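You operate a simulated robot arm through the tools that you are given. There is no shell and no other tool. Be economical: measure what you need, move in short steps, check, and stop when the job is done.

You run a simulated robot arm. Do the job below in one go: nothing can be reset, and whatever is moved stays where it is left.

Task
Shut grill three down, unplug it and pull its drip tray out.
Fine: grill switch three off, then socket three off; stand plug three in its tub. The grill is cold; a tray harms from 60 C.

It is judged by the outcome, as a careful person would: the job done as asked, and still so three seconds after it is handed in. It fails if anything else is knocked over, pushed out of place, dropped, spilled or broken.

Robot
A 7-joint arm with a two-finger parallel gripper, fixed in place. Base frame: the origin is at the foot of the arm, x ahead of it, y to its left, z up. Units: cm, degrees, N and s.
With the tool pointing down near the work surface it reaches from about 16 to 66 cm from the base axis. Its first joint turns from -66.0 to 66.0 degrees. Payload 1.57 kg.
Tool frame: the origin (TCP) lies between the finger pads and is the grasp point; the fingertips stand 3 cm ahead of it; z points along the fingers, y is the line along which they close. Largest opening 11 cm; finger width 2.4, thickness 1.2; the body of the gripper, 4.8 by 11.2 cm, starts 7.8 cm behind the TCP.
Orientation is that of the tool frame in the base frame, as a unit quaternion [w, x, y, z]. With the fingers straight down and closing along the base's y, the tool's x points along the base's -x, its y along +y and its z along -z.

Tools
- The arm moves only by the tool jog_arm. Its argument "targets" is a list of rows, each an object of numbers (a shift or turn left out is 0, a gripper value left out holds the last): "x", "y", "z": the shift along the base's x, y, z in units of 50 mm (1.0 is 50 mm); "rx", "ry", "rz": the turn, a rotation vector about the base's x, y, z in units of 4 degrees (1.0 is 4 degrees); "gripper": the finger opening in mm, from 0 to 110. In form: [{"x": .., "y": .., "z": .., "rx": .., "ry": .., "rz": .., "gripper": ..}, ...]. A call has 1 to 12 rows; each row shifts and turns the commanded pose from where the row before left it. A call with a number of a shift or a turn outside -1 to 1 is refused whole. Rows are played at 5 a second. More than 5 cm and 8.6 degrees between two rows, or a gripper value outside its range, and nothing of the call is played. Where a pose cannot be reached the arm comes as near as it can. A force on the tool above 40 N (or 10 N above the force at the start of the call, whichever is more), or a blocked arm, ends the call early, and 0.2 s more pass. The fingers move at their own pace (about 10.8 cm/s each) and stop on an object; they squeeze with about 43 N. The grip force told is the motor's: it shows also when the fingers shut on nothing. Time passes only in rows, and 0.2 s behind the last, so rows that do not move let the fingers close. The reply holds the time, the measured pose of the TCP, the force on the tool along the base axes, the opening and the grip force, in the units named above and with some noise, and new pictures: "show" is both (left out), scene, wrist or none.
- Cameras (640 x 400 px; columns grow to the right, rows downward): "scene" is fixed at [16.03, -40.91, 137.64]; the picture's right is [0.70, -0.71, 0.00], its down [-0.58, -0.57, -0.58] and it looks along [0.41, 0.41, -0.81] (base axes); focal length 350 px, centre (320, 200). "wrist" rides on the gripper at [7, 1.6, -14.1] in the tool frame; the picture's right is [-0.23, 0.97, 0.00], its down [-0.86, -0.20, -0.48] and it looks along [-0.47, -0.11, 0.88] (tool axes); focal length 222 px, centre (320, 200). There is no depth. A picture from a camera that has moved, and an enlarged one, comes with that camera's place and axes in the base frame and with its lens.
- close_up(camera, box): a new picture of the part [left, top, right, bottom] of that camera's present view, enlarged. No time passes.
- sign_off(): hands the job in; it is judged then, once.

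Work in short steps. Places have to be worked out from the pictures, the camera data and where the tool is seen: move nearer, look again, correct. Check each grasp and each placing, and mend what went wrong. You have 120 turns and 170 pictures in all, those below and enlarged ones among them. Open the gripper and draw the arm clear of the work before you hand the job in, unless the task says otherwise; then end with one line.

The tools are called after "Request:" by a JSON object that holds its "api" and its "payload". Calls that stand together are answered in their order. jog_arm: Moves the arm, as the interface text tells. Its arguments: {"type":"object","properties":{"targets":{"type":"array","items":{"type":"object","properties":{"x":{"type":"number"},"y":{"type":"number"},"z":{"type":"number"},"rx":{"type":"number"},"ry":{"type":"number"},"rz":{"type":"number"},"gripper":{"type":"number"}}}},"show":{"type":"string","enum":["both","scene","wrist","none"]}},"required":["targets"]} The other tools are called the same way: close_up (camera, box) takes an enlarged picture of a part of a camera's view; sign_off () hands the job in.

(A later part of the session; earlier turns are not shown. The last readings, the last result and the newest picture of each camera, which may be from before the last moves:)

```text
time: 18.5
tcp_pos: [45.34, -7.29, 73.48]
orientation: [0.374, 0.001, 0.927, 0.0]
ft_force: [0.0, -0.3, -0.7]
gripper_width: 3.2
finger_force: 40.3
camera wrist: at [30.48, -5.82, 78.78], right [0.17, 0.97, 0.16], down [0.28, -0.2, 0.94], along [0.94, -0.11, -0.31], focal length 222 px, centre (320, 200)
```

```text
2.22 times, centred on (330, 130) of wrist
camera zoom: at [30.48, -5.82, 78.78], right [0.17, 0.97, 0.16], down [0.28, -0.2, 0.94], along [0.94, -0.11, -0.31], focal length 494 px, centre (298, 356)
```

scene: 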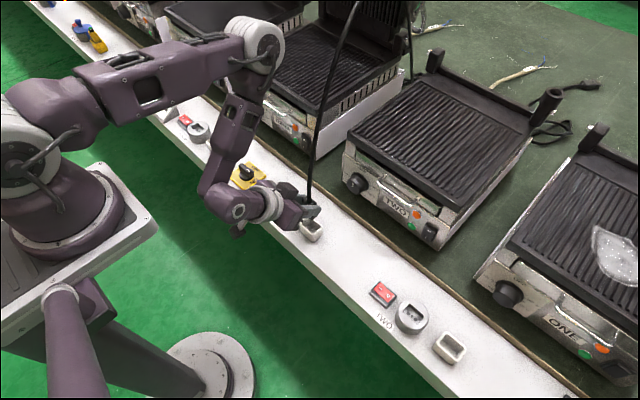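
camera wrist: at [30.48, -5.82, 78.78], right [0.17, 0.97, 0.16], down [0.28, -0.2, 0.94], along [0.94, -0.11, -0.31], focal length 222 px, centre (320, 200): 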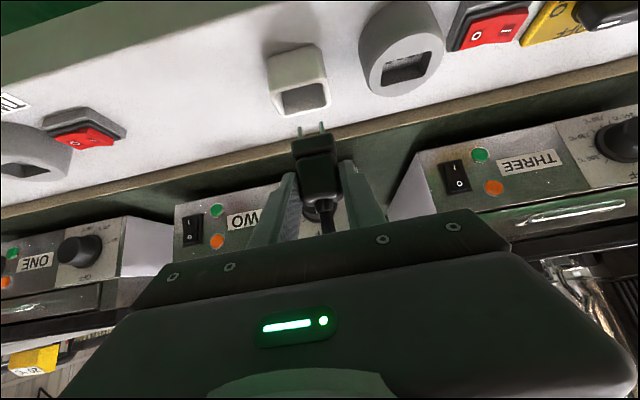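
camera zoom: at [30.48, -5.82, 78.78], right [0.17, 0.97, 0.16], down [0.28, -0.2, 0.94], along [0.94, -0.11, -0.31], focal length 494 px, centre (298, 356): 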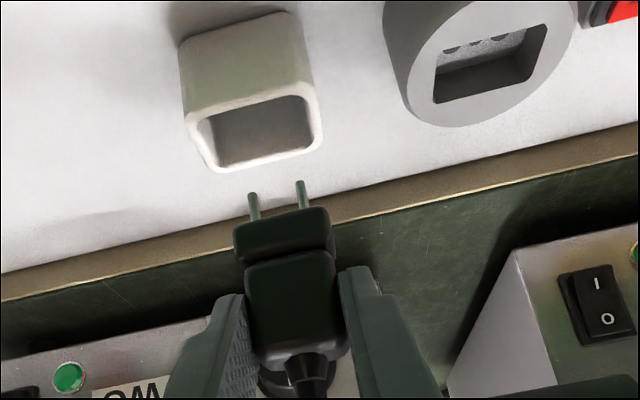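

Pin tips at about (46.2, -7.4, 67), tub centre (46.3, -7.5). Small correction and lower in.

Request:
{"api": "jog_arm", "payload": {"targets": [{"y": -0.025, "x": 0.01, "z": -0.2}, {"z": -0.25}, {"z": -0.15}, {"z": -0.15}, {"z": -0.1}, {}]}}

Request:
{"api": "close_up", "payload": {"camera": "scene", "box": [250, 160, 370, 250]}}

Request:
{"api": "close_up", "payload": {"camera": "wrist", "box": [240, 80, 420, 220]}}

```text
time: 19.9
tcp_pos: [45.28, -7.36, 69.08]
orientation: [0.374, 0.001, 0.927, -0.001]
ft_force: [0.0, -0.4, -1.3]
gripper_width: 3.19
finger_force: 40.4
camera wrist: at [30.51, -5.87, 74.47], right [0.17, 0.97, 0.16], down [0.28, -0.2, 0.94], along [0.94, -0.11, -0.31], focal length 222 px, centre (320, 200)
```

scene: 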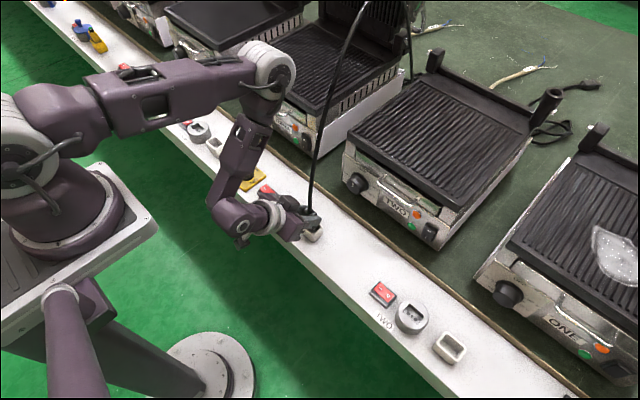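
wrist: 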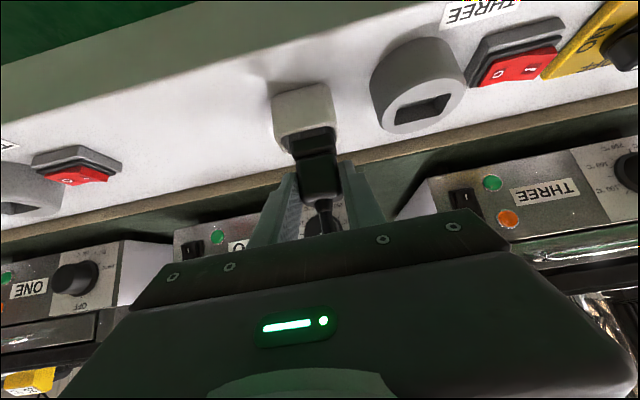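

```text
4.44 times, centred on (310, 205) of scene
camera zoom: at [16.03, -40.91, 137.64], right [0.7, -0.71, 0.0], down [-0.58, -0.57, -0.58], along [0.41, 0.41, -0.81], focal length 1558 px, centre (364, 178)
```

zoom: 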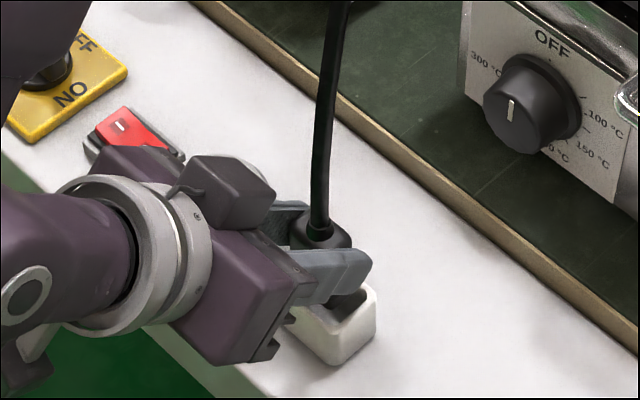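

```text
2.86 times, centred on (330, 150) of wrist
camera zoom: at [30.51, -5.87, 74.47], right [0.17, 0.97, 0.16], down [0.28, -0.2, 0.94], along [0.94, -0.11, -0.31], focal length 635 px, centre (291, 343)
```

zoom: 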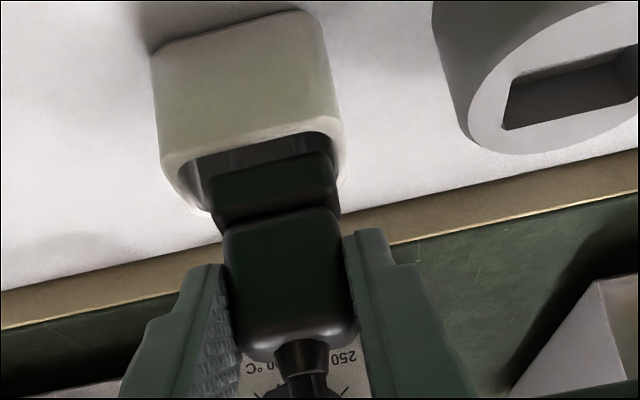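

Pins are inside; the plug sits ~0.3 cm towards +y of the mouth's centre. I correct that and lower gently.

Request:
{"api": "jog_arm", "payload": {"targets": [{"y": -0.05}, {"z": -0.08}, {"z": -0.08}, {"z": -0.06}, {"z": -0.06}, {"z": -0.05}, {}]}}

Request:
{"api": "close_up", "payload": {"camera": "scene", "box": [250, 160, 370, 250]}}

Request:
{"api": "close_up", "payload": {"camera": "wrist", "box": [240, 80, 420, 220]}}

```text
time: 21.5
tcp_pos: [45.28, -7.62, 67.49]
orientation: [0.374, 0.0, 0.927, -0.001]
ft_force: [0.3, -0.6, -0.5]
gripper_width: 3.21
finger_force: 40.4
camera wrist: at [30.53, -6.12, 72.82], right [0.17, 0.97, 0.16], down [0.28, -0.2, 0.94], along [0.94, -0.11, -0.31], focal length 222 px, centre (320, 200)
```

scene: 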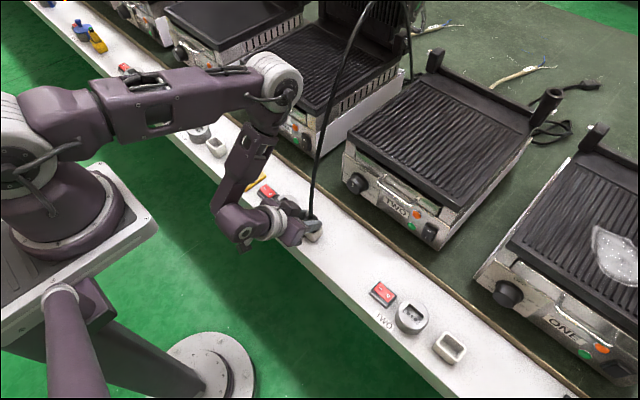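
wrist: 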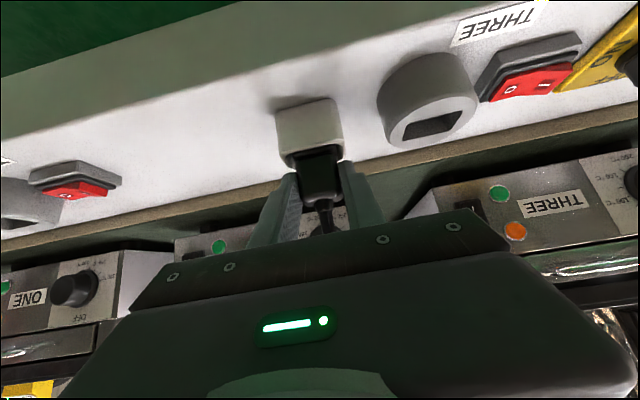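

```text
4.44 times, centred on (310, 205) of scene
camera zoom: at [16.03, -40.91, 137.64], right [0.7, -0.71, 0.0], down [-0.58, -0.57, -0.58], along [0.41, 0.41, -0.81], focal length 1558 px, centre (364, 178)
```

zoom: 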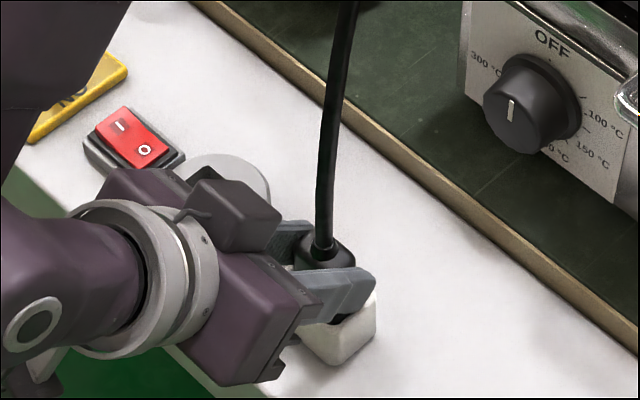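

```text
2.86 times, centred on (330, 150) of wrist
camera zoom: at [30.53, -6.12, 72.82], right [0.17, 0.97, 0.16], down [0.28, -0.2, 0.94], along [0.94, -0.11, -0.31], focal length 635 px, centre (291, 343)
```

zoom: 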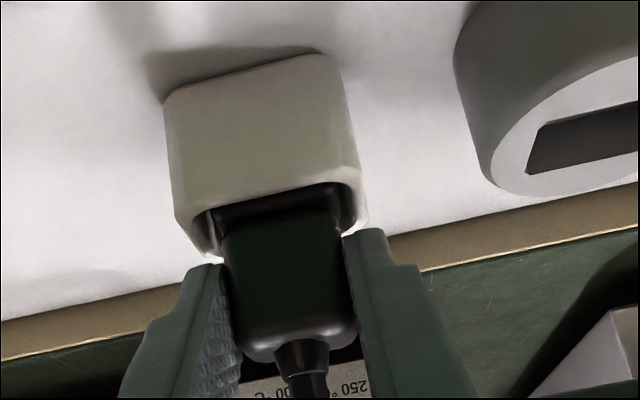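

The plug's shoulder is inside the tub, no contact yet. Lower further in small steps until it rests.

Request:
{"api": "jog_arm", "payload": {"targets": [{"z": -0.04}, {"z": -0.04}, {"z": -0.04}, {}]}}

Request:
{"api": "close_up", "payload": {"camera": "wrist", "box": [240, 80, 420, 220]}}

```text
time: 22.5
tcp_pos: [45.48, -7.68, 67.02]
orientation: [0.377, 0.001, 0.926, -0.001]
ft_force: [-3.4, 3.4, 39.4]
gripper_width: 3.19
finger_force: 40.2
camera wrist: at [30.66, -6.15, 72.25], right [0.17, 0.97, 0.16], down [0.28, -0.2, 0.94], along [0.95, -0.11, -0.3], focal length 222 px, centre (320, 200)
```

scene: 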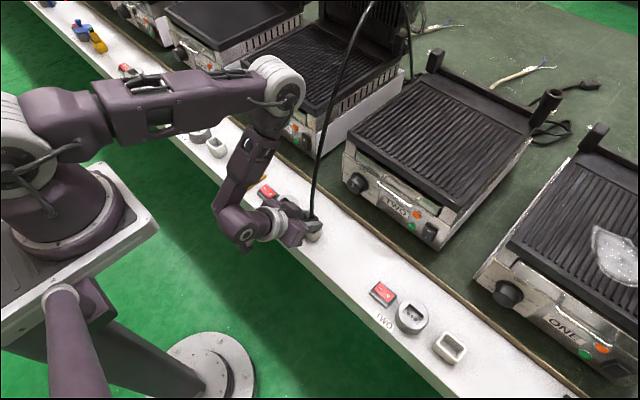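
wrist: 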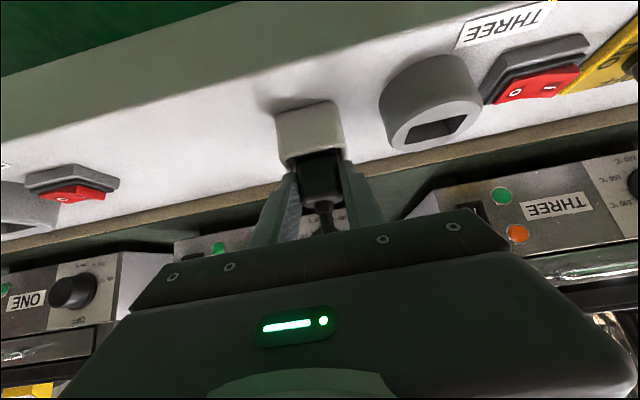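

```text
2.86 times, centred on (330, 150) of wrist
camera zoom: at [30.66, -6.15, 72.25], right [0.17, 0.97, 0.16], down [0.28, -0.2, 0.94], along [0.95, -0.11, -0.3], focal length 635 px, centre (291, 343)
```

zoom: 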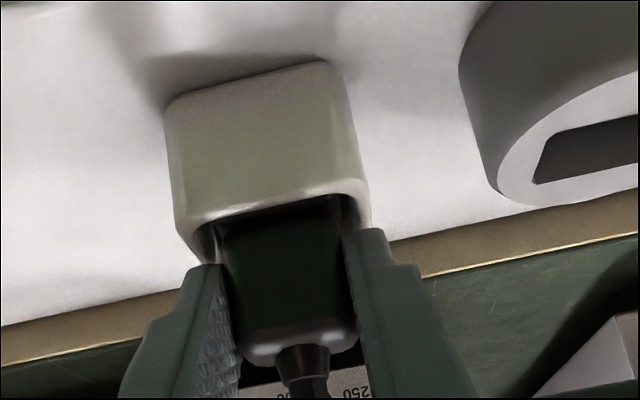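

It rests on the bottom (39 N up). I ease off 2 mm and open the fingers.

Request:
{"api": "jog_arm", "payload": {"targets": [{"z": 0.04}, {"gripper": 40}, {"gripper": 60}, {}]}}

Request:
{"api": "close_up", "payload": {"camera": "wrist", "box": [240, 80, 420, 220]}}

```text
time: 23.5
tcp_pos: [45.27, -7.52, 66.98]
orientation: [0.371, 0.001, 0.929, -0.001]
ft_force: [-0.2, -4.4, -23.5]
gripper_width: 3.43
finger_force: 0.0
camera wrist: at [30.42, -6.16, 72.38], right [0.17, 0.97, 0.16], down [0.29, -0.2, 0.94], along [0.94, -0.11, -0.31], focal length 222 px, centre (320, 200)
```

scene: 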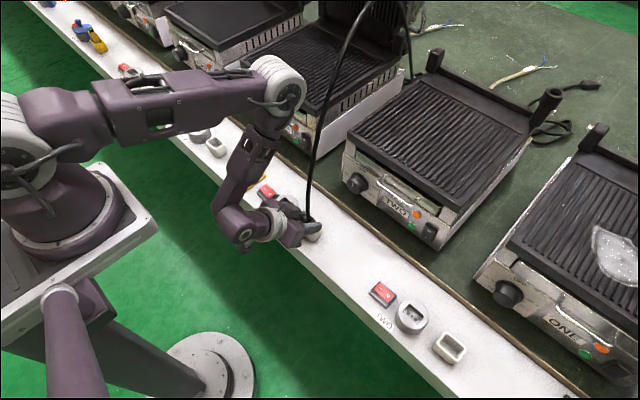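
wrist: 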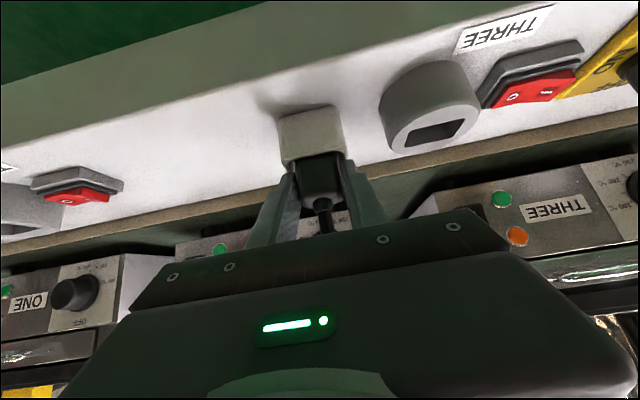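

```text
2.86 times, centred on (330, 150) of wrist
camera zoom: at [30.42, -6.16, 72.38], right [0.17, 0.97, 0.16], down [0.29, -0.2, 0.94], along [0.94, -0.11, -0.31], focal length 635 px, centre (291, 343)
```

zoom: 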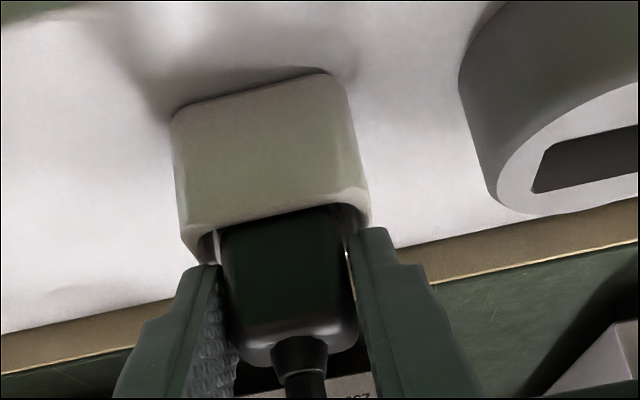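

The fingers barely opened (3.43 cm) and the tool is held down: the fingertip corners seem wedged in the tub's mouth. I regrip, raise slightly, and look before opening.

Request:
{"api": "jog_arm", "payload": {"targets": [{"gripper": 0}, {}, {"z": 0.05}, {"z": 0.05}, {}]}}

Request:
{"api": "close_up", "payload": {"camera": "wrist", "box": [240, 80, 420, 220]}}

Request:
{"api": "close_up", "payload": {"camera": "scene", "box": [270, 190, 350, 250]}}

```text
time: 24.7
tcp_pos: [45.4, -7.6, 67.63]
orientation: [0.375, 0.001, 0.927, -0.001]
ft_force: [-0.1, -0.6, -0.5]
gripper_width: 3.21
finger_force: 40.7
camera wrist: at [30.58, -6.16, 72.93], right [0.17, 0.97, 0.16], down [0.28, -0.2, 0.94], along [0.94, -0.11, -0.31], focal length 222 px, centre (320, 200)
```

scene: 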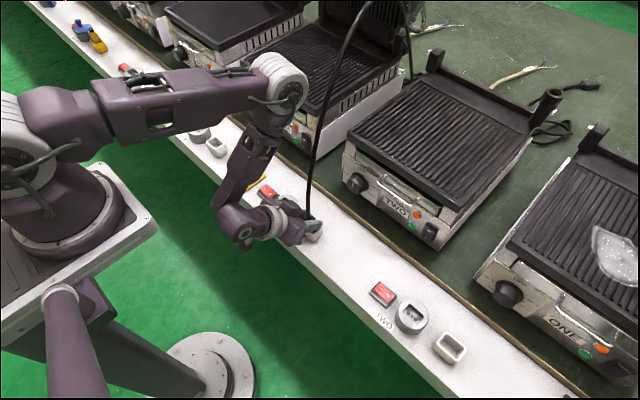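
wrist: 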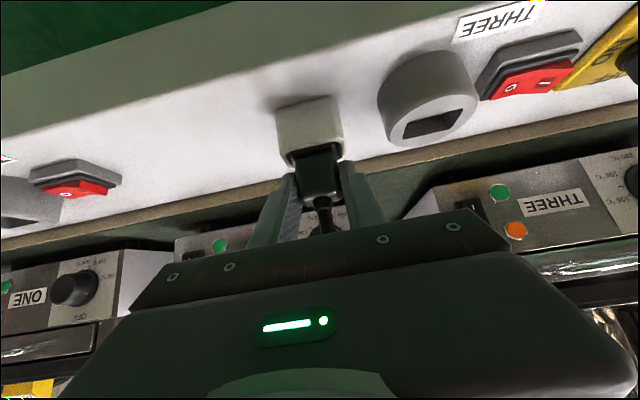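

```text
2.86 times, centred on (330, 150) of wrist
camera zoom: at [30.58, -6.16, 72.93], right [0.17, 0.97, 0.16], down [0.28, -0.2, 0.94], along [0.94, -0.11, -0.31], focal length 635 px, centre (291, 343)
```

zoom: 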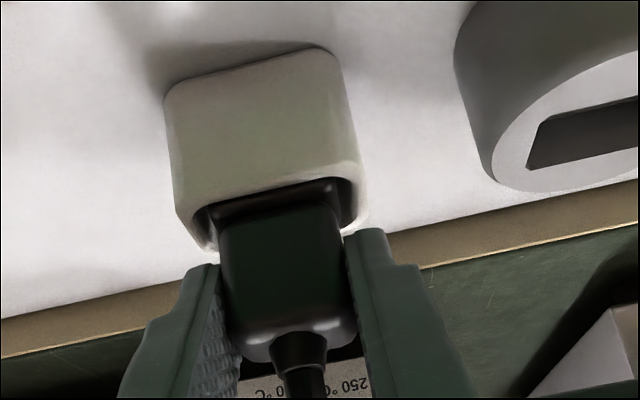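

```text
6.67 times, centred on (310, 220) of scene
camera zoom: at [16.03, -40.91, 137.64], right [0.7, -0.71, 0.0], down [-0.58, -0.57, -0.58], along [0.41, 0.41, -0.81], focal length 2337 px, centre (387, 67)
```

zoom: 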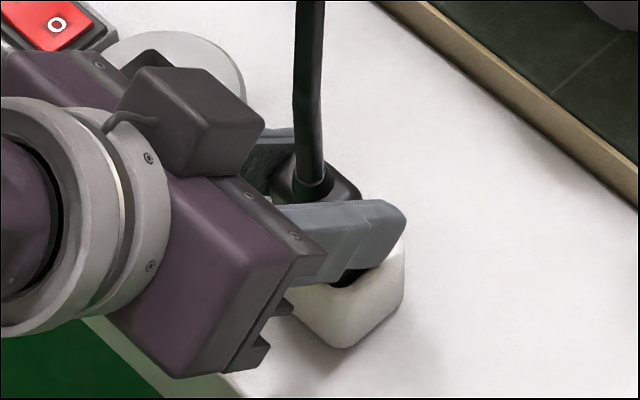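

Free of the rim now with the plug still in the tub. Open here.

Request:
{"api": "jog_arm", "payload": {"targets": [{"z": -0.02}, {"gripper": 45}, {"gripper": 60}, {}, {}]}}

Request:
{"api": "close_up", "payload": {"camera": "wrist", "box": [240, 80, 420, 220]}}

Request:
{"api": "close_up", "payload": {"camera": "scene", "box": [270, 190, 350, 250]}}

```text
time: 25.9
tcp_pos: [45.22, -7.53, 67.47]
orientation: [0.375, 0.001, 0.927, 0.0]
ft_force: [0.6, 0.0, 0.1]
gripper_width: 6.01
finger_force: 0.0
camera wrist: at [30.55, -6.14, 72.84], right [0.17, 0.97, 0.16], down [0.28, -0.2, 0.94], along [0.94, -0.11, -0.31], focal length 222 px, centre (320, 200)
```

scene: 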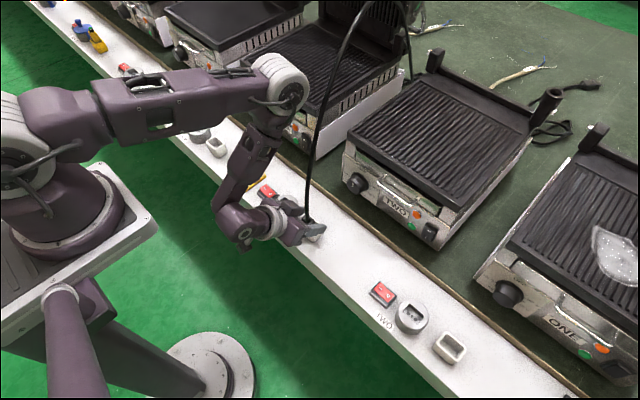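
wrist: 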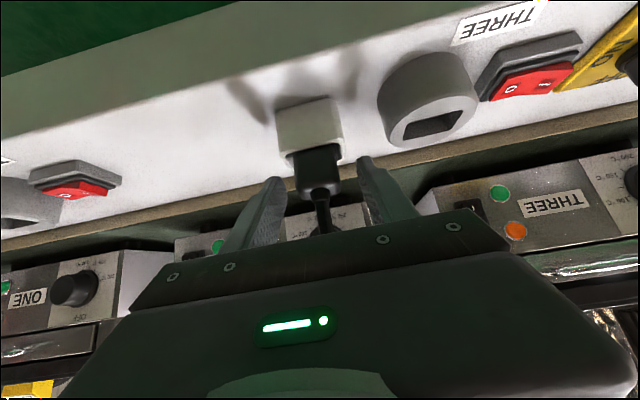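

```text
2.86 times, centred on (330, 150) of wrist
camera zoom: at [30.55, -6.14, 72.84], right [0.17, 0.97, 0.16], down [0.28, -0.2, 0.94], along [0.94, -0.11, -0.31], focal length 635 px, centre (291, 343)
```

zoom: 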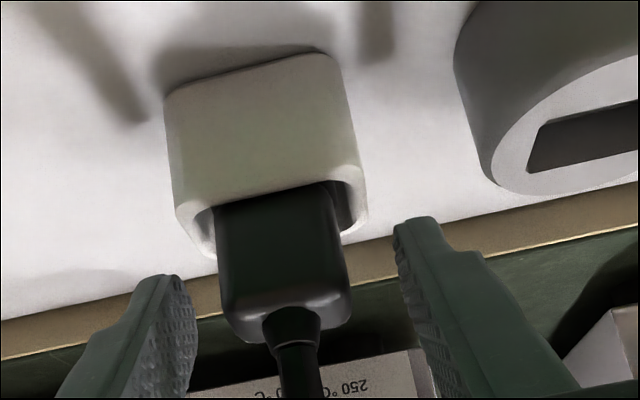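

```text
6.67 times, centred on (310, 220) of scene
camera zoom: at [16.03, -40.91, 137.64], right [0.7, -0.71, 0.0], down [-0.58, -0.57, -0.58], along [0.41, 0.41, -0.81], focal length 2337 px, centre (387, 67)
```

zoom: 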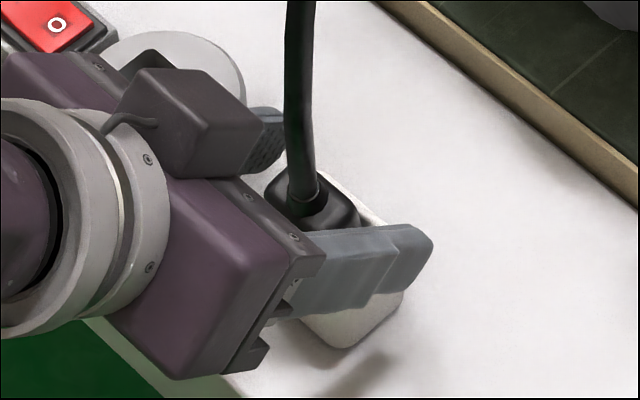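

The plug stands in the tub, released. I back off along the tool axis.

Request:
{"api": "jog_arm", "payload": {"targets": [{"x": -0.25, "z": 0.24}, {"x": -0.4, "z": 0.4}, {"x": -0.5, "z": 0.6}, {"x": -0.3, "z": 0.8}, {}]}}

Request:
{"api": "close_up", "payload": {"camera": "scene", "box": [250, 160, 370, 250]}}

Request:
{"api": "close_up", "payload": {"camera": "wrist", "box": [200, 40, 420, 220]}}

```text
time: 27.1
tcp_pos: [39.15, -7.65, 74.83]
orientation: [0.375, 0.001, 0.927, -0.002]
ft_force: [-0.3, -0.3, 0.2]
gripper_width: 6.0
finger_force: 0.0
out of reach, approached as far as the arm can: row 4
camera wrist: at [24.42, -6.12, 80.06], right [0.17, 0.97, 0.16], down [0.28, -0.2, 0.94], along [0.94, -0.11, -0.31], focal length 222 px, centre (320, 200)
```

scene: 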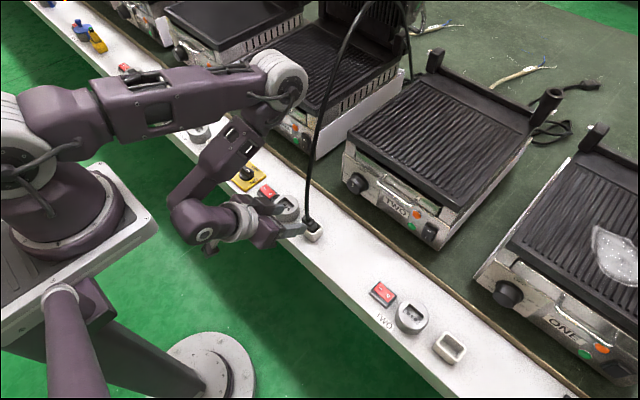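
wrist: 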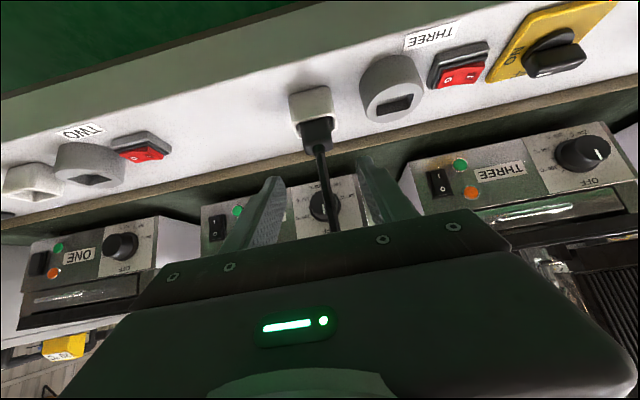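

```text
4.44 times, centred on (310, 205) of scene
camera zoom: at [16.03, -40.91, 137.64], right [0.7, -0.71, 0.0], down [-0.58, -0.57, -0.58], along [0.41, 0.41, -0.81], focal length 1558 px, centre (364, 178)
```

zoom: 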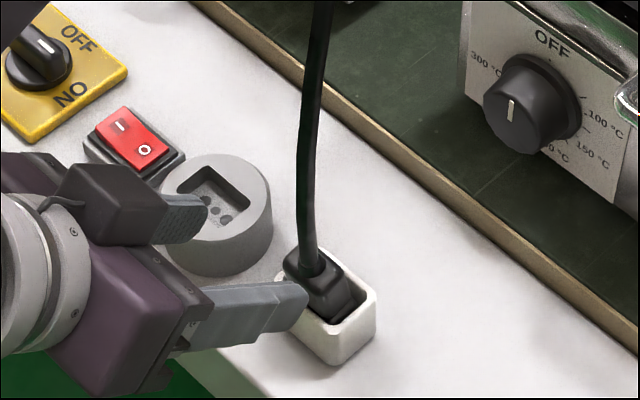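

```text
2.22 times, centred on (310, 130) of wrist
camera zoom: at [24.42, -6.12, 80.06], right [0.17, 0.97, 0.16], down [0.28, -0.2, 0.94], along [0.94, -0.11, -0.31], focal length 494 px, centre (342, 356)
```

zoom: 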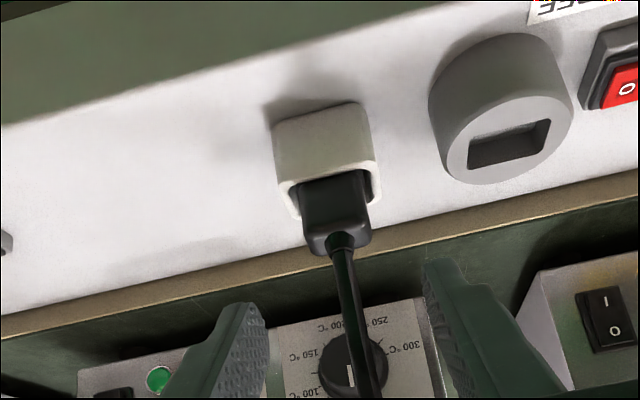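

The plug stays upright in its tub. Next the tray: its handle bar runs along y at about (59, 15–23, 77), so I need the fingers closing vertically. I go over towards y 19 while rolling the tool about its own axis.

Request:
{"api": "jog_arm", "payload": {"targets": [{"y": 0.44, "z": 0.12, "x": 0.05, "rx": 0.96, "rz": -1}, {"y": 0.44, "z": 0.12, "x": 0.05, "rx": 0.96, "rz": -1}, {"y": 0.44, "z": 0.12, "x": 0.05, "rx": 0.96, "rz": -1}, {"y": 0.44, "z": 0.12, "x": 0.05, "rx": 0.96, "rz": -1}, {"y": 0.44, "z": 0.12, "x": 0.05, "rx": 0.96, "rz": -1}, {"y": 0.44, "z": 0.12, "x": 0.05, "rx": 0.96, "rz": -1}, {"y": 0.44, "z": 0.12, "x": 0.05, "rx": 0.96, "rz": -1}, {"y": 0.44, "z": 0.12, "x": 0.05, "rx": 0.96, "rz": -1}, {"y": 0.44, "z": 0.12, "x": 0.05, "rx": 0.96, "rz": -1}, {"y": 0.44, "z": 0.12, "x": 0.05, "rx": 0.96, "rz": -1}, {"y": 0.44, "z": 0.12, "x": 0.05, "rx": 0.96, "rz": -1}, {}]}}

```text
time: 29.7
tcp_pos: [42.09, 16.59, 80.94]
orientation: [0.321, 0.473, 0.799, 0.189]
ft_force: [0.0, -0.5, 0.2]
gripper_width: 6.0
finger_force: 0.0
out of reach, approached as far as the arm can: row 4
camera wrist: at [30.98, 23.38, 89.77], right [0.7, 0.27, 0.66], down [-0.16, -0.84, 0.51], along [0.7, -0.46, -0.54], focal length 222 px, centre (320, 200)
```

scene: 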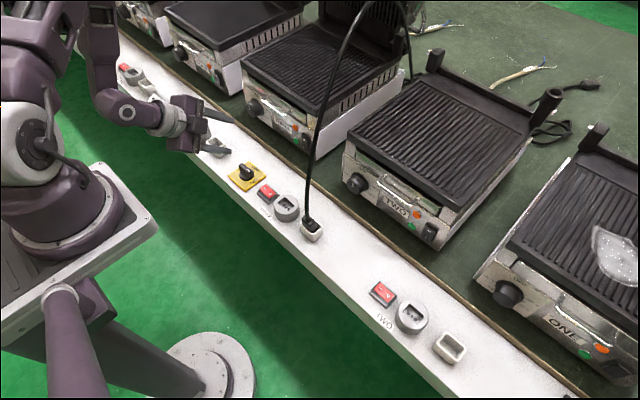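
wrist: 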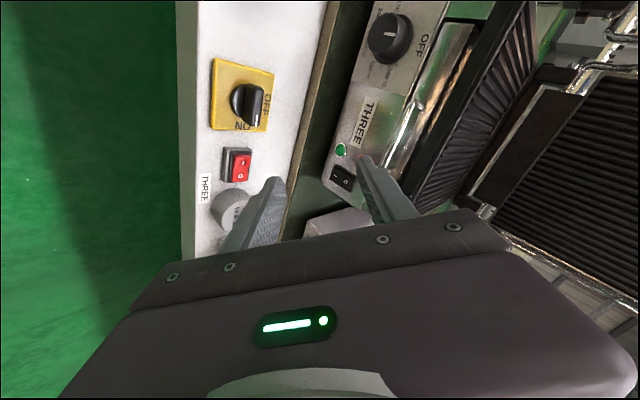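

Rolling works. I finish the roll (5 rows) and pitch 24° further towards horizontal.

Request:
{"api": "jog_arm", "payload": {"targets": [{"x": 0.1, "rx": 0.96, "rz": -1}, {"x": 0.1, "rx": 0.96, "rz": -1}, {"x": 0.1, "rx": 0.96, "rz": -1}, {"x": 0.1, "rx": 0.96, "rz": -1}, {"x": 0.1, "rx": 0.96, "rz": -1, "y": 0.2}, {"ry": -1, "y": 0.2}, {"ry": -1}, {"ry": -1}, {"ry": -1}, {"ry": -1}, {"ry": -1}, {}]}}

```text
time: 32.3
tcp_pos: [44.7, 18.55, 80.97]
orientation: [0.399, 0.582, 0.593, 0.389]
ft_force: [-0.8, -0.3, 0.7]
gripper_width: 5.99
finger_force: 0.2
camera wrist: at [32.22, 25.46, 87.68], right [0.37, -0.21, 0.91], down [-0.51, -0.86, 0.01], along [0.77, -0.47, -0.42], focal length 222 px, centre (320, 200)
```

scene: 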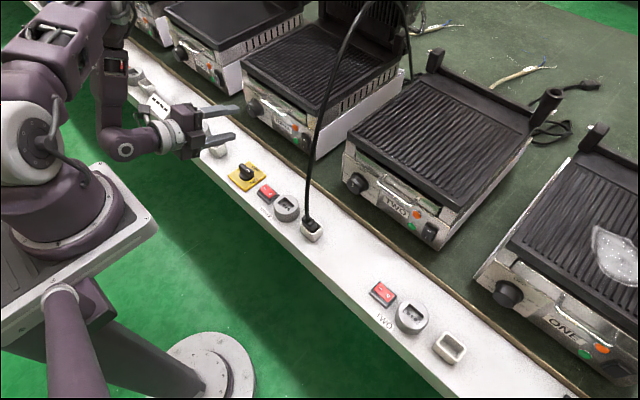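
wrist: 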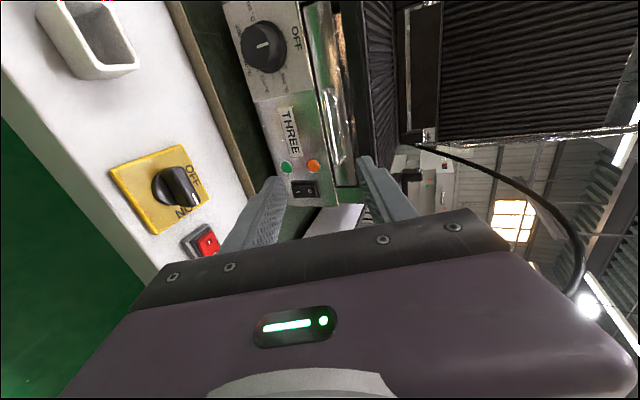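

Orientation is good (22° below horizontal, fingers closing almost vertically). Zoom to locate the handle.

Request:
{"api": "close_up", "payload": {"camera": "wrist", "box": [220, 0, 420, 210]}}

Request:
{"api": "close_up", "payload": {"camera": "scene", "box": [190, 70, 350, 170]}}

```text
1.90 times, centred on (320, 105) of wrist
camera zoom: at [32.22, 25.46, 87.68], right [0.37, -0.21, 0.91], down [-0.51, -0.86, 0.01], along [0.77, -0.47, -0.42], focal length 423 px, centre (320, 381)
```

zoom: 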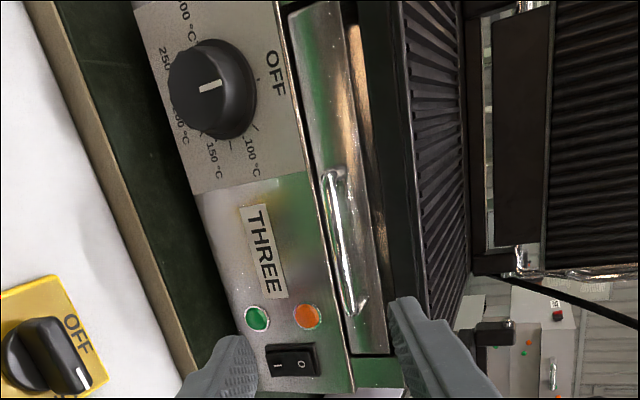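

```text
4.00 times, centred on (270, 120) of scene
camera zoom: at [16.03, -40.91, 137.64], right [0.7, -0.71, 0.0], down [-0.58, -0.57, -0.58], along [0.41, 0.41, -0.81], focal length 1402 px, centre (520, 520)
```

zoom: 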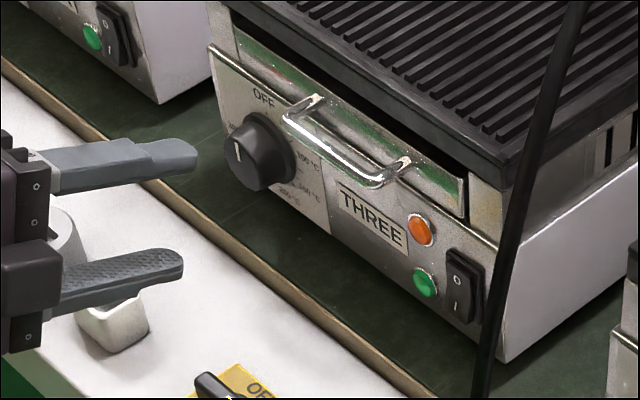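

Handle bar: x≈58.8, z≈77.2, y 15.1–23.5. I level the tool 12° more, set the opening to 3 cm and approach to 4 cm short.

Request:
{"api": "jog_arm", "payload": {"targets": [{"ry": -1, "x": 0.3, "y": 0.05, "gripper": 30}, {"ry": -1, "x": 0.3, "y": 0.05}, {"ry": -1, "x": 0.3, "y": 0.05}, {"x": 0.3, "z": -0.2}, {"x": 0.3, "z": -0.2}, {"x": 0.14, "z": -0.16}, {}]}}

Request:
{"api": "close_up", "payload": {"camera": "wrist", "box": [220, 0, 420, 210]}}

Request:
{"api": "close_up", "payload": {"camera": "scene", "box": [190, 70, 350, 170]}}

```text
time: 33.9
tcp_pos: [52.92, 19.33, 78.21]
orientation: [0.457, 0.538, 0.548, 0.448]
ft_force: [-0.1, -0.3, 0.2]
gripper_width: 2.98
finger_force: 0.1
camera wrist: at [39.27, 26.16, 82.16], right [0.18, -0.21, 0.96], down [-0.51, -0.86, -0.09], along [0.85, -0.47, -0.25], focal length 222 px, centre (320, 200)
```

scene: 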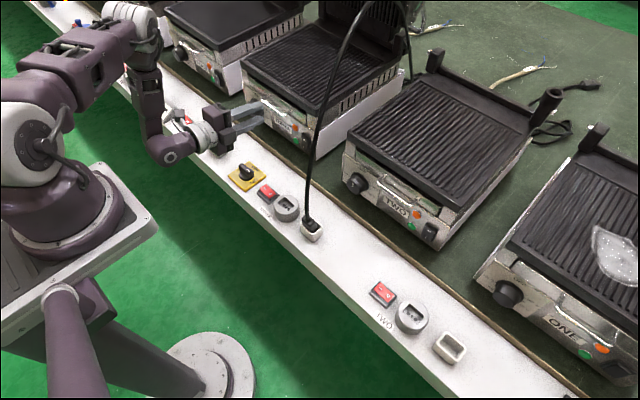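
wrist: 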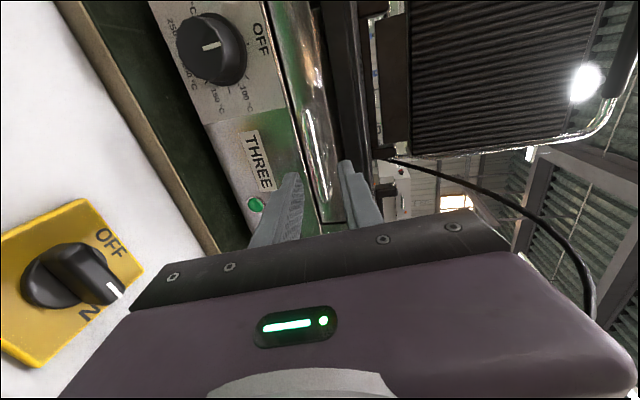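

```text
1.90 times, centred on (320, 105) of wrist
camera zoom: at [39.27, 26.16, 82.16], right [0.18, -0.21, 0.96], down [-0.51, -0.86, -0.09], along [0.85, -0.47, -0.25], focal length 423 px, centre (320, 381)
```

zoom: 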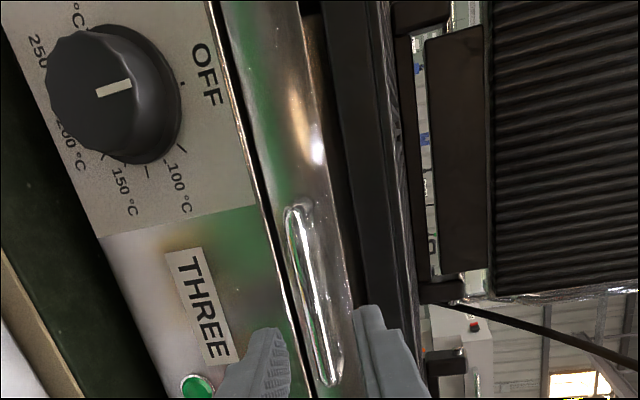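

```text
4.00 times, centred on (270, 120) of scene
camera zoom: at [16.03, -40.91, 137.64], right [0.7, -0.71, 0.0], down [-0.58, -0.57, -0.58], along [0.41, 0.41, -0.81], focal length 1402 px, centre (520, 520)
```

zoom: 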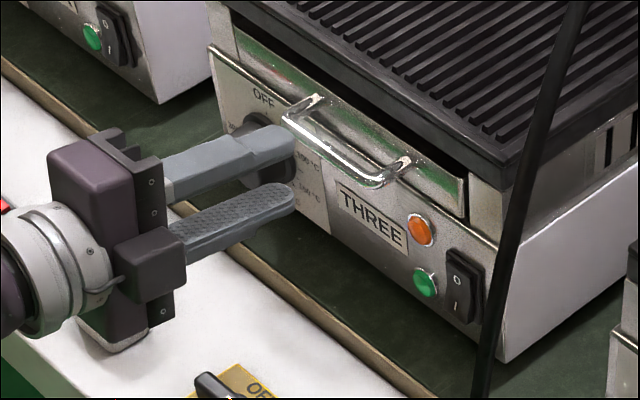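

Alignment agrees with the projection. Advance 3.9 cm along the tool axis around the bar.

Request:
{"api": "jog_arm", "payload": {"targets": [{"x": 0.2, "z": -0.03}, {"x": 0.2, "z": -0.03}, {"x": 0.2, "z": -0.03}, {"x": 0.16, "z": -0.02}, {}]}}

Request:
{"api": "close_up", "payload": {"camera": "wrist", "box": [240, 40, 420, 240]}}

Request:
{"api": "close_up", "payload": {"camera": "scene", "box": [230, 70, 330, 150]}}

```text
time: 35.1
tcp_pos: [56.61, 19.27, 77.65]
orientation: [0.459, 0.538, 0.548, 0.447]
ft_force: [0.7, -0.5, 0.2]
gripper_width: 3.0
finger_force: 0.1
camera wrist: at [43.09, 26.19, 81.58], right [0.17, -0.21, 0.96], down [-0.51, -0.86, -0.09], along [0.85, -0.47, -0.25], focal length 222 px, centre (320, 200)
```

scene: 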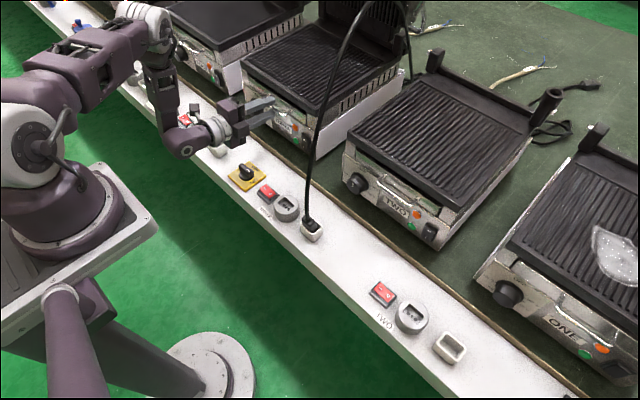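
wrist: 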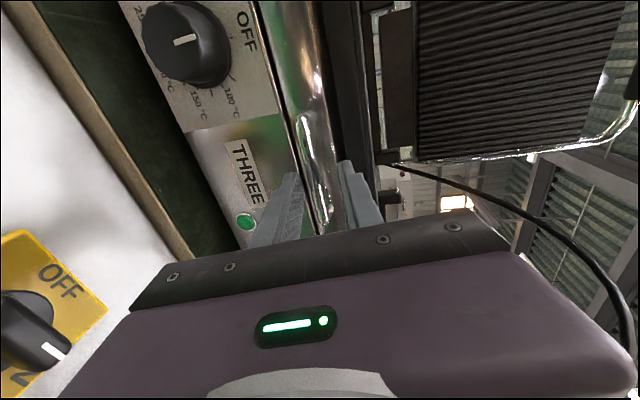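

```text
2.00 times, centred on (330, 140) of wrist
camera zoom: at [43.09, 26.19, 81.58], right [0.17, -0.21, 0.96], down [-0.51, -0.86, -0.09], along [0.85, -0.47, -0.25], focal length 444 px, centre (300, 320)
```

zoom: 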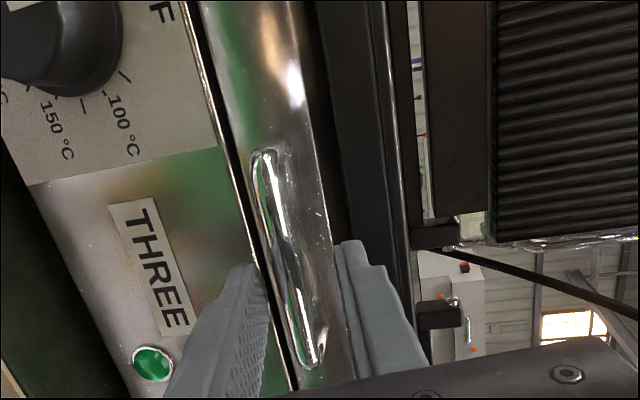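

```text
5.00 times, centred on (280, 110) of scene
camera zoom: at [16.03, -40.91, 137.64], right [0.7, -0.71, 0.0], down [-0.58, -0.57, -0.58], along [0.41, 0.41, -0.81], focal length 1752 px, centre (520, 650)
```

zoom: 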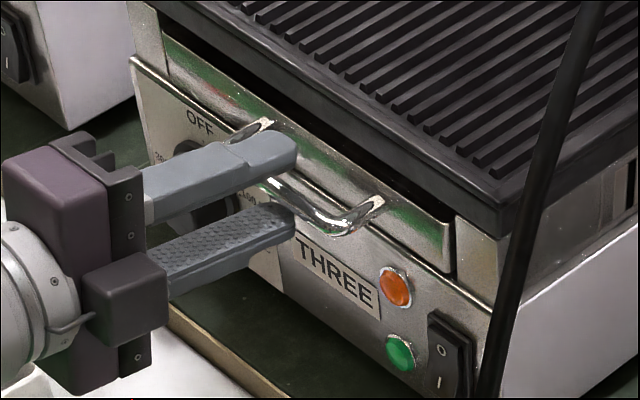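

The bar is between the pads. Close on it.

Request:
{"api": "jog_arm", "payload": {"targets": [{"gripper": 0}, {}, {}]}}

Request:
{"api": "close_up", "payload": {"camera": "scene", "box": [230, 70, 330, 150]}}

```text
time: 36.1
tcp_pos: [56.49, 19.31, 77.28]
orientation: [0.454, 0.541, 0.551, 0.444]
ft_force: [-0.7, 1.6, -3.2]
gripper_width: 1.09
finger_force: 28.3
stopped in row 3: the force on the tool passed its limit (the readings are from after the stop); the commanded pose is now the measured one
camera wrist: at [42.95, 26.17, 81.38], right [0.19, -0.21, 0.96], down [-0.51, -0.86, -0.09], along [0.84, -0.47, -0.27], focal length 222 px, centre (320, 200)
```

scene: 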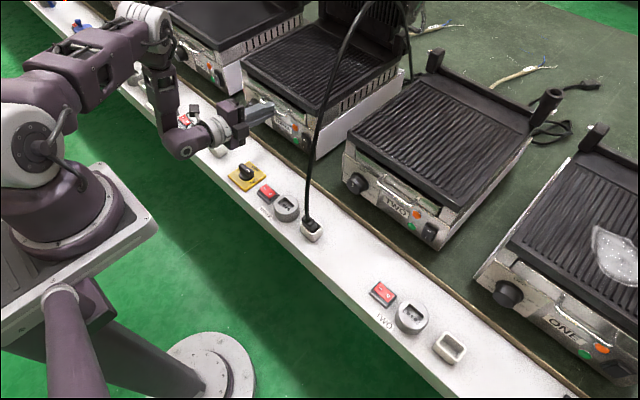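
wrist: 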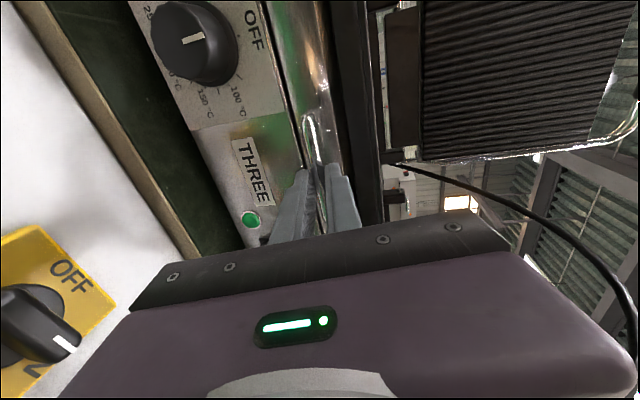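

```text
5.00 times, centred on (280, 110) of scene
camera zoom: at [16.04, -40.91, 137.64], right [0.7, -0.71, 0.0], down [-0.58, -0.57, -0.58], along [0.41, 0.41, -0.81], focal length 1752 px, centre (520, 650)
```

zoom: 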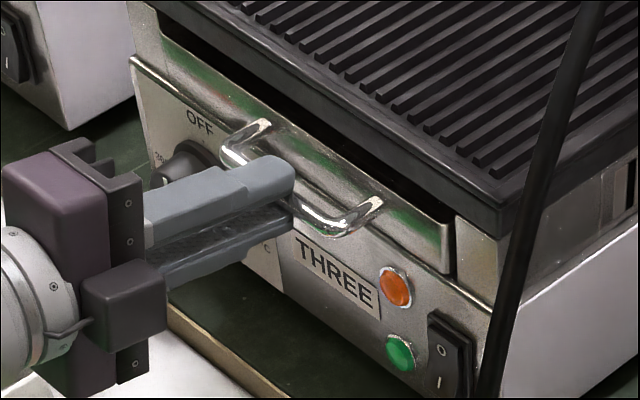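

Gripped the bar (1.1 cm). Pull along -x in steps, 5 cm first.

Request:
{"api": "jog_arm", "payload": {"targets": [{}, {"x": -0.1}, {"x": -0.15}, {"x": -0.15}, {"x": -0.2}, {"x": -0.2}, {"x": -0.2}, {}]}}

Request:
{"api": "close_up", "payload": {"camera": "scene", "box": [190, 50, 350, 170]}}

```text
time: 37.9
tcp_pos: [51.57, 19.29, 77.18]
orientation: [0.454, 0.541, 0.551, 0.444]
ft_force: [-0.1, 3.6, -14.4]
gripper_width: 1.07
finger_force: 28.9
camera wrist: at [37.97, 26.16, 81.38], right [0.19, -0.21, 0.96], down [-0.51, -0.86, -0.08], along [0.84, -0.47, -0.27], focal length 222 px, centre (320, 200)
```

scene: 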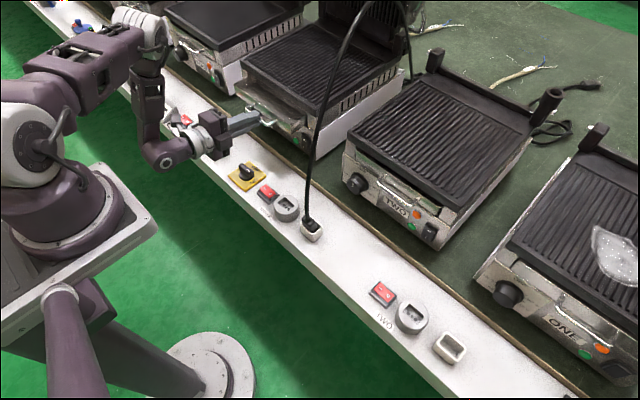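
wrist: 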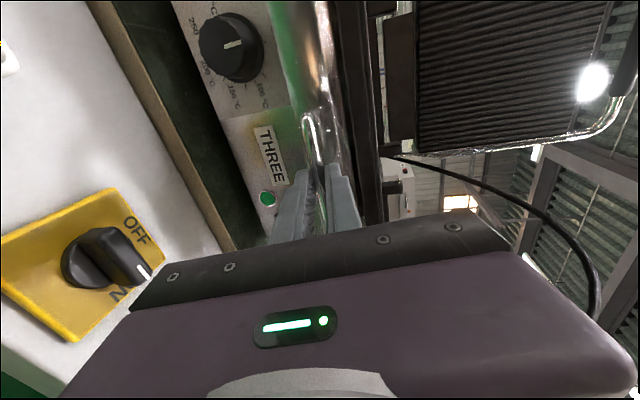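

```text
3.33 times, centred on (270, 110) of scene
camera zoom: at [16.06, -40.89, 137.64], right [0.7, -0.71, 0.0], down [-0.58, -0.57, -0.58], along [0.41, 0.41, -0.81], focal length 1168 px, centre (487, 500)
```

zoom: 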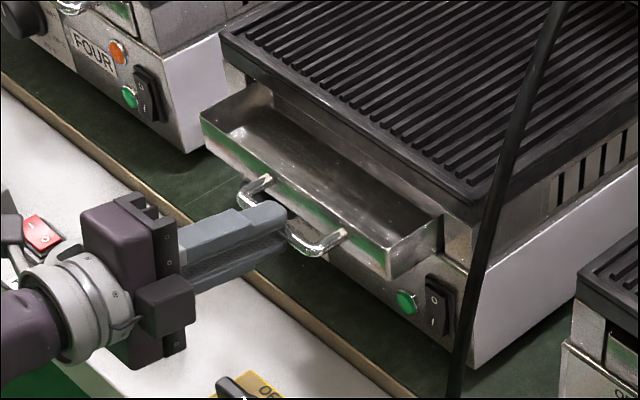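

Tray slides out well (5 cm). Pull another 5 cm.

Request:
{"api": "jog_arm", "payload": {"targets": [{"x": -0.15}, {"x": -0.15}, {"x": -0.2}, {"x": -0.2}, {"x": -0.2}, {"x": -0.1}, {}]}}

Request:
{"api": "close_up", "payload": {"camera": "scene", "box": [190, 50, 350, 170]}}

```text
time: 39.5
tcp_pos: [46.57, 19.35, 77.26]
orientation: [0.455, 0.54, 0.551, 0.444]
ft_force: [0.4, 0.2, -0.2]
gripper_width: 0.01
finger_force: 21.8
camera wrist: at [32.99, 26.19, 81.45], right [0.19, -0.21, 0.96], down [-0.51, -0.86, -0.09], along [0.84, -0.47, -0.26], focal length 222 px, centre (320, 200)
```

scene: 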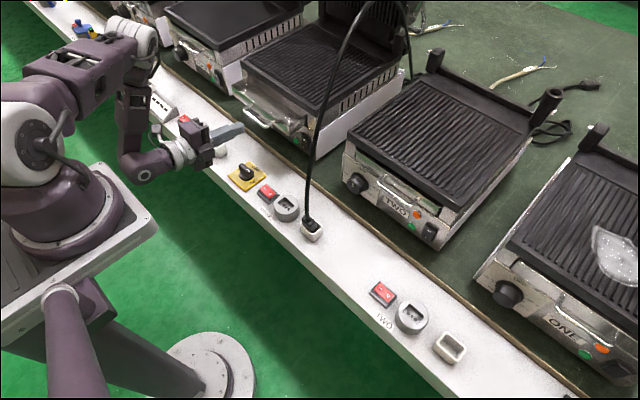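
wrist: 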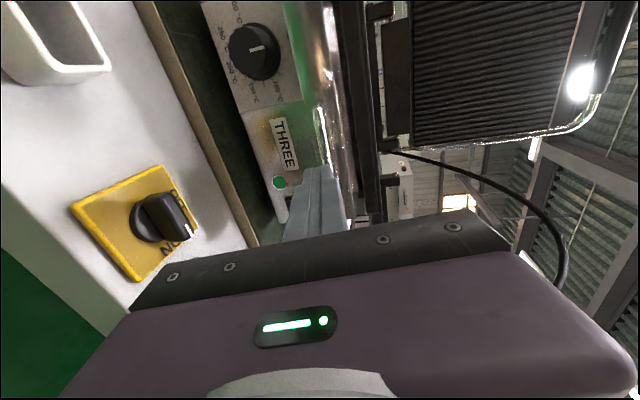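

```text
3.33 times, centred on (270, 110) of scene
camera zoom: at [16.03, -40.91, 137.64], right [0.7, -0.71, 0.0], down [-0.58, -0.57, -0.58], along [0.41, 0.41, -0.81], focal length 1168 px, centre (487, 500)
```

zoom: 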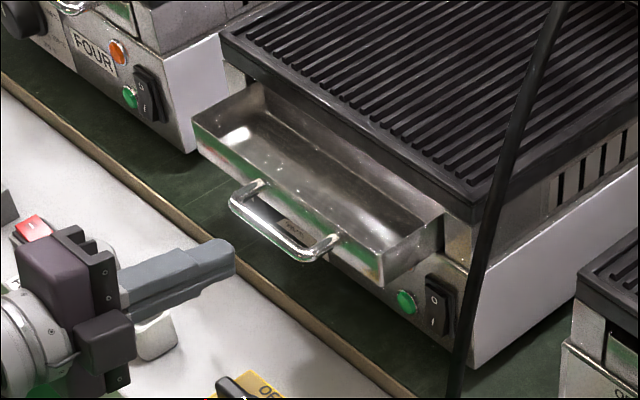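

The fingers slipped off after about 6.3 cm of travel — perhaps the slide's end stop. I check by regripping deeper: open and advance so the bar (x≈52.6) sits well between the pads.

Request:
{"api": "jog_arm", "payload": {"targets": [{"gripper": 30}, {}, {"x": 0.25, "z": -0.02}, {"x": 0.25, "z": -0.02}, {"x": 0.2, "z": -0.01}, {"x": 0.18}, {}]}}

Request:
{"api": "close_up", "payload": {"camera": "scene", "box": [210, 70, 310, 150]}}

```text
time: 41.1
tcp_pos: [50.94, 19.18, 77.08]
orientation: [0.454, 0.541, 0.551, 0.444]
ft_force: [0.2, -0.1, 0.3]
gripper_width: 3.0
finger_force: 0.2
camera wrist: at [37.42, 26.16, 81.2], right [0.19, -0.21, 0.96], down [-0.51, -0.86, -0.09], along [0.84, -0.47, -0.26], focal length 222 px, centre (320, 200)
```

scene: 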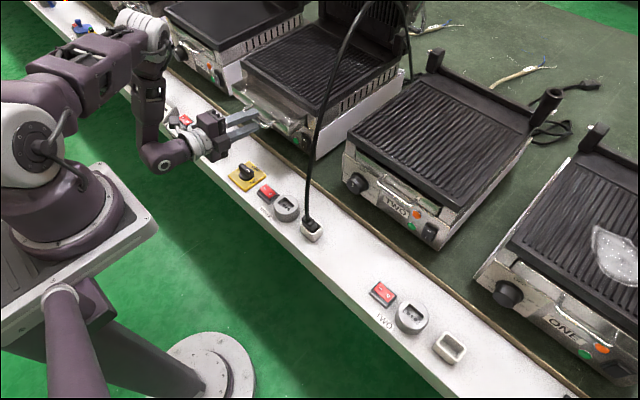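
wrist: 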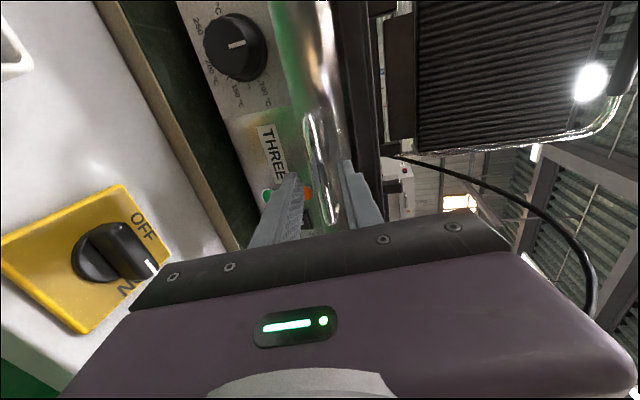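

```text
5.00 times, centred on (260, 110) of scene
camera zoom: at [16.03, -40.91, 137.64], right [0.7, -0.71, 0.0], down [-0.58, -0.57, -0.58], along [0.41, 0.41, -0.81], focal length 1752 px, centre (620, 650)
```

zoom: 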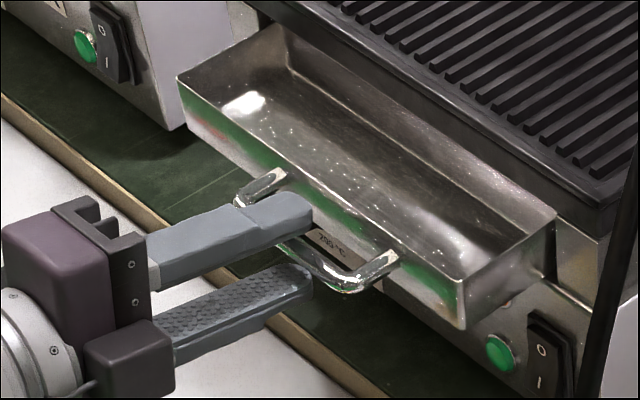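

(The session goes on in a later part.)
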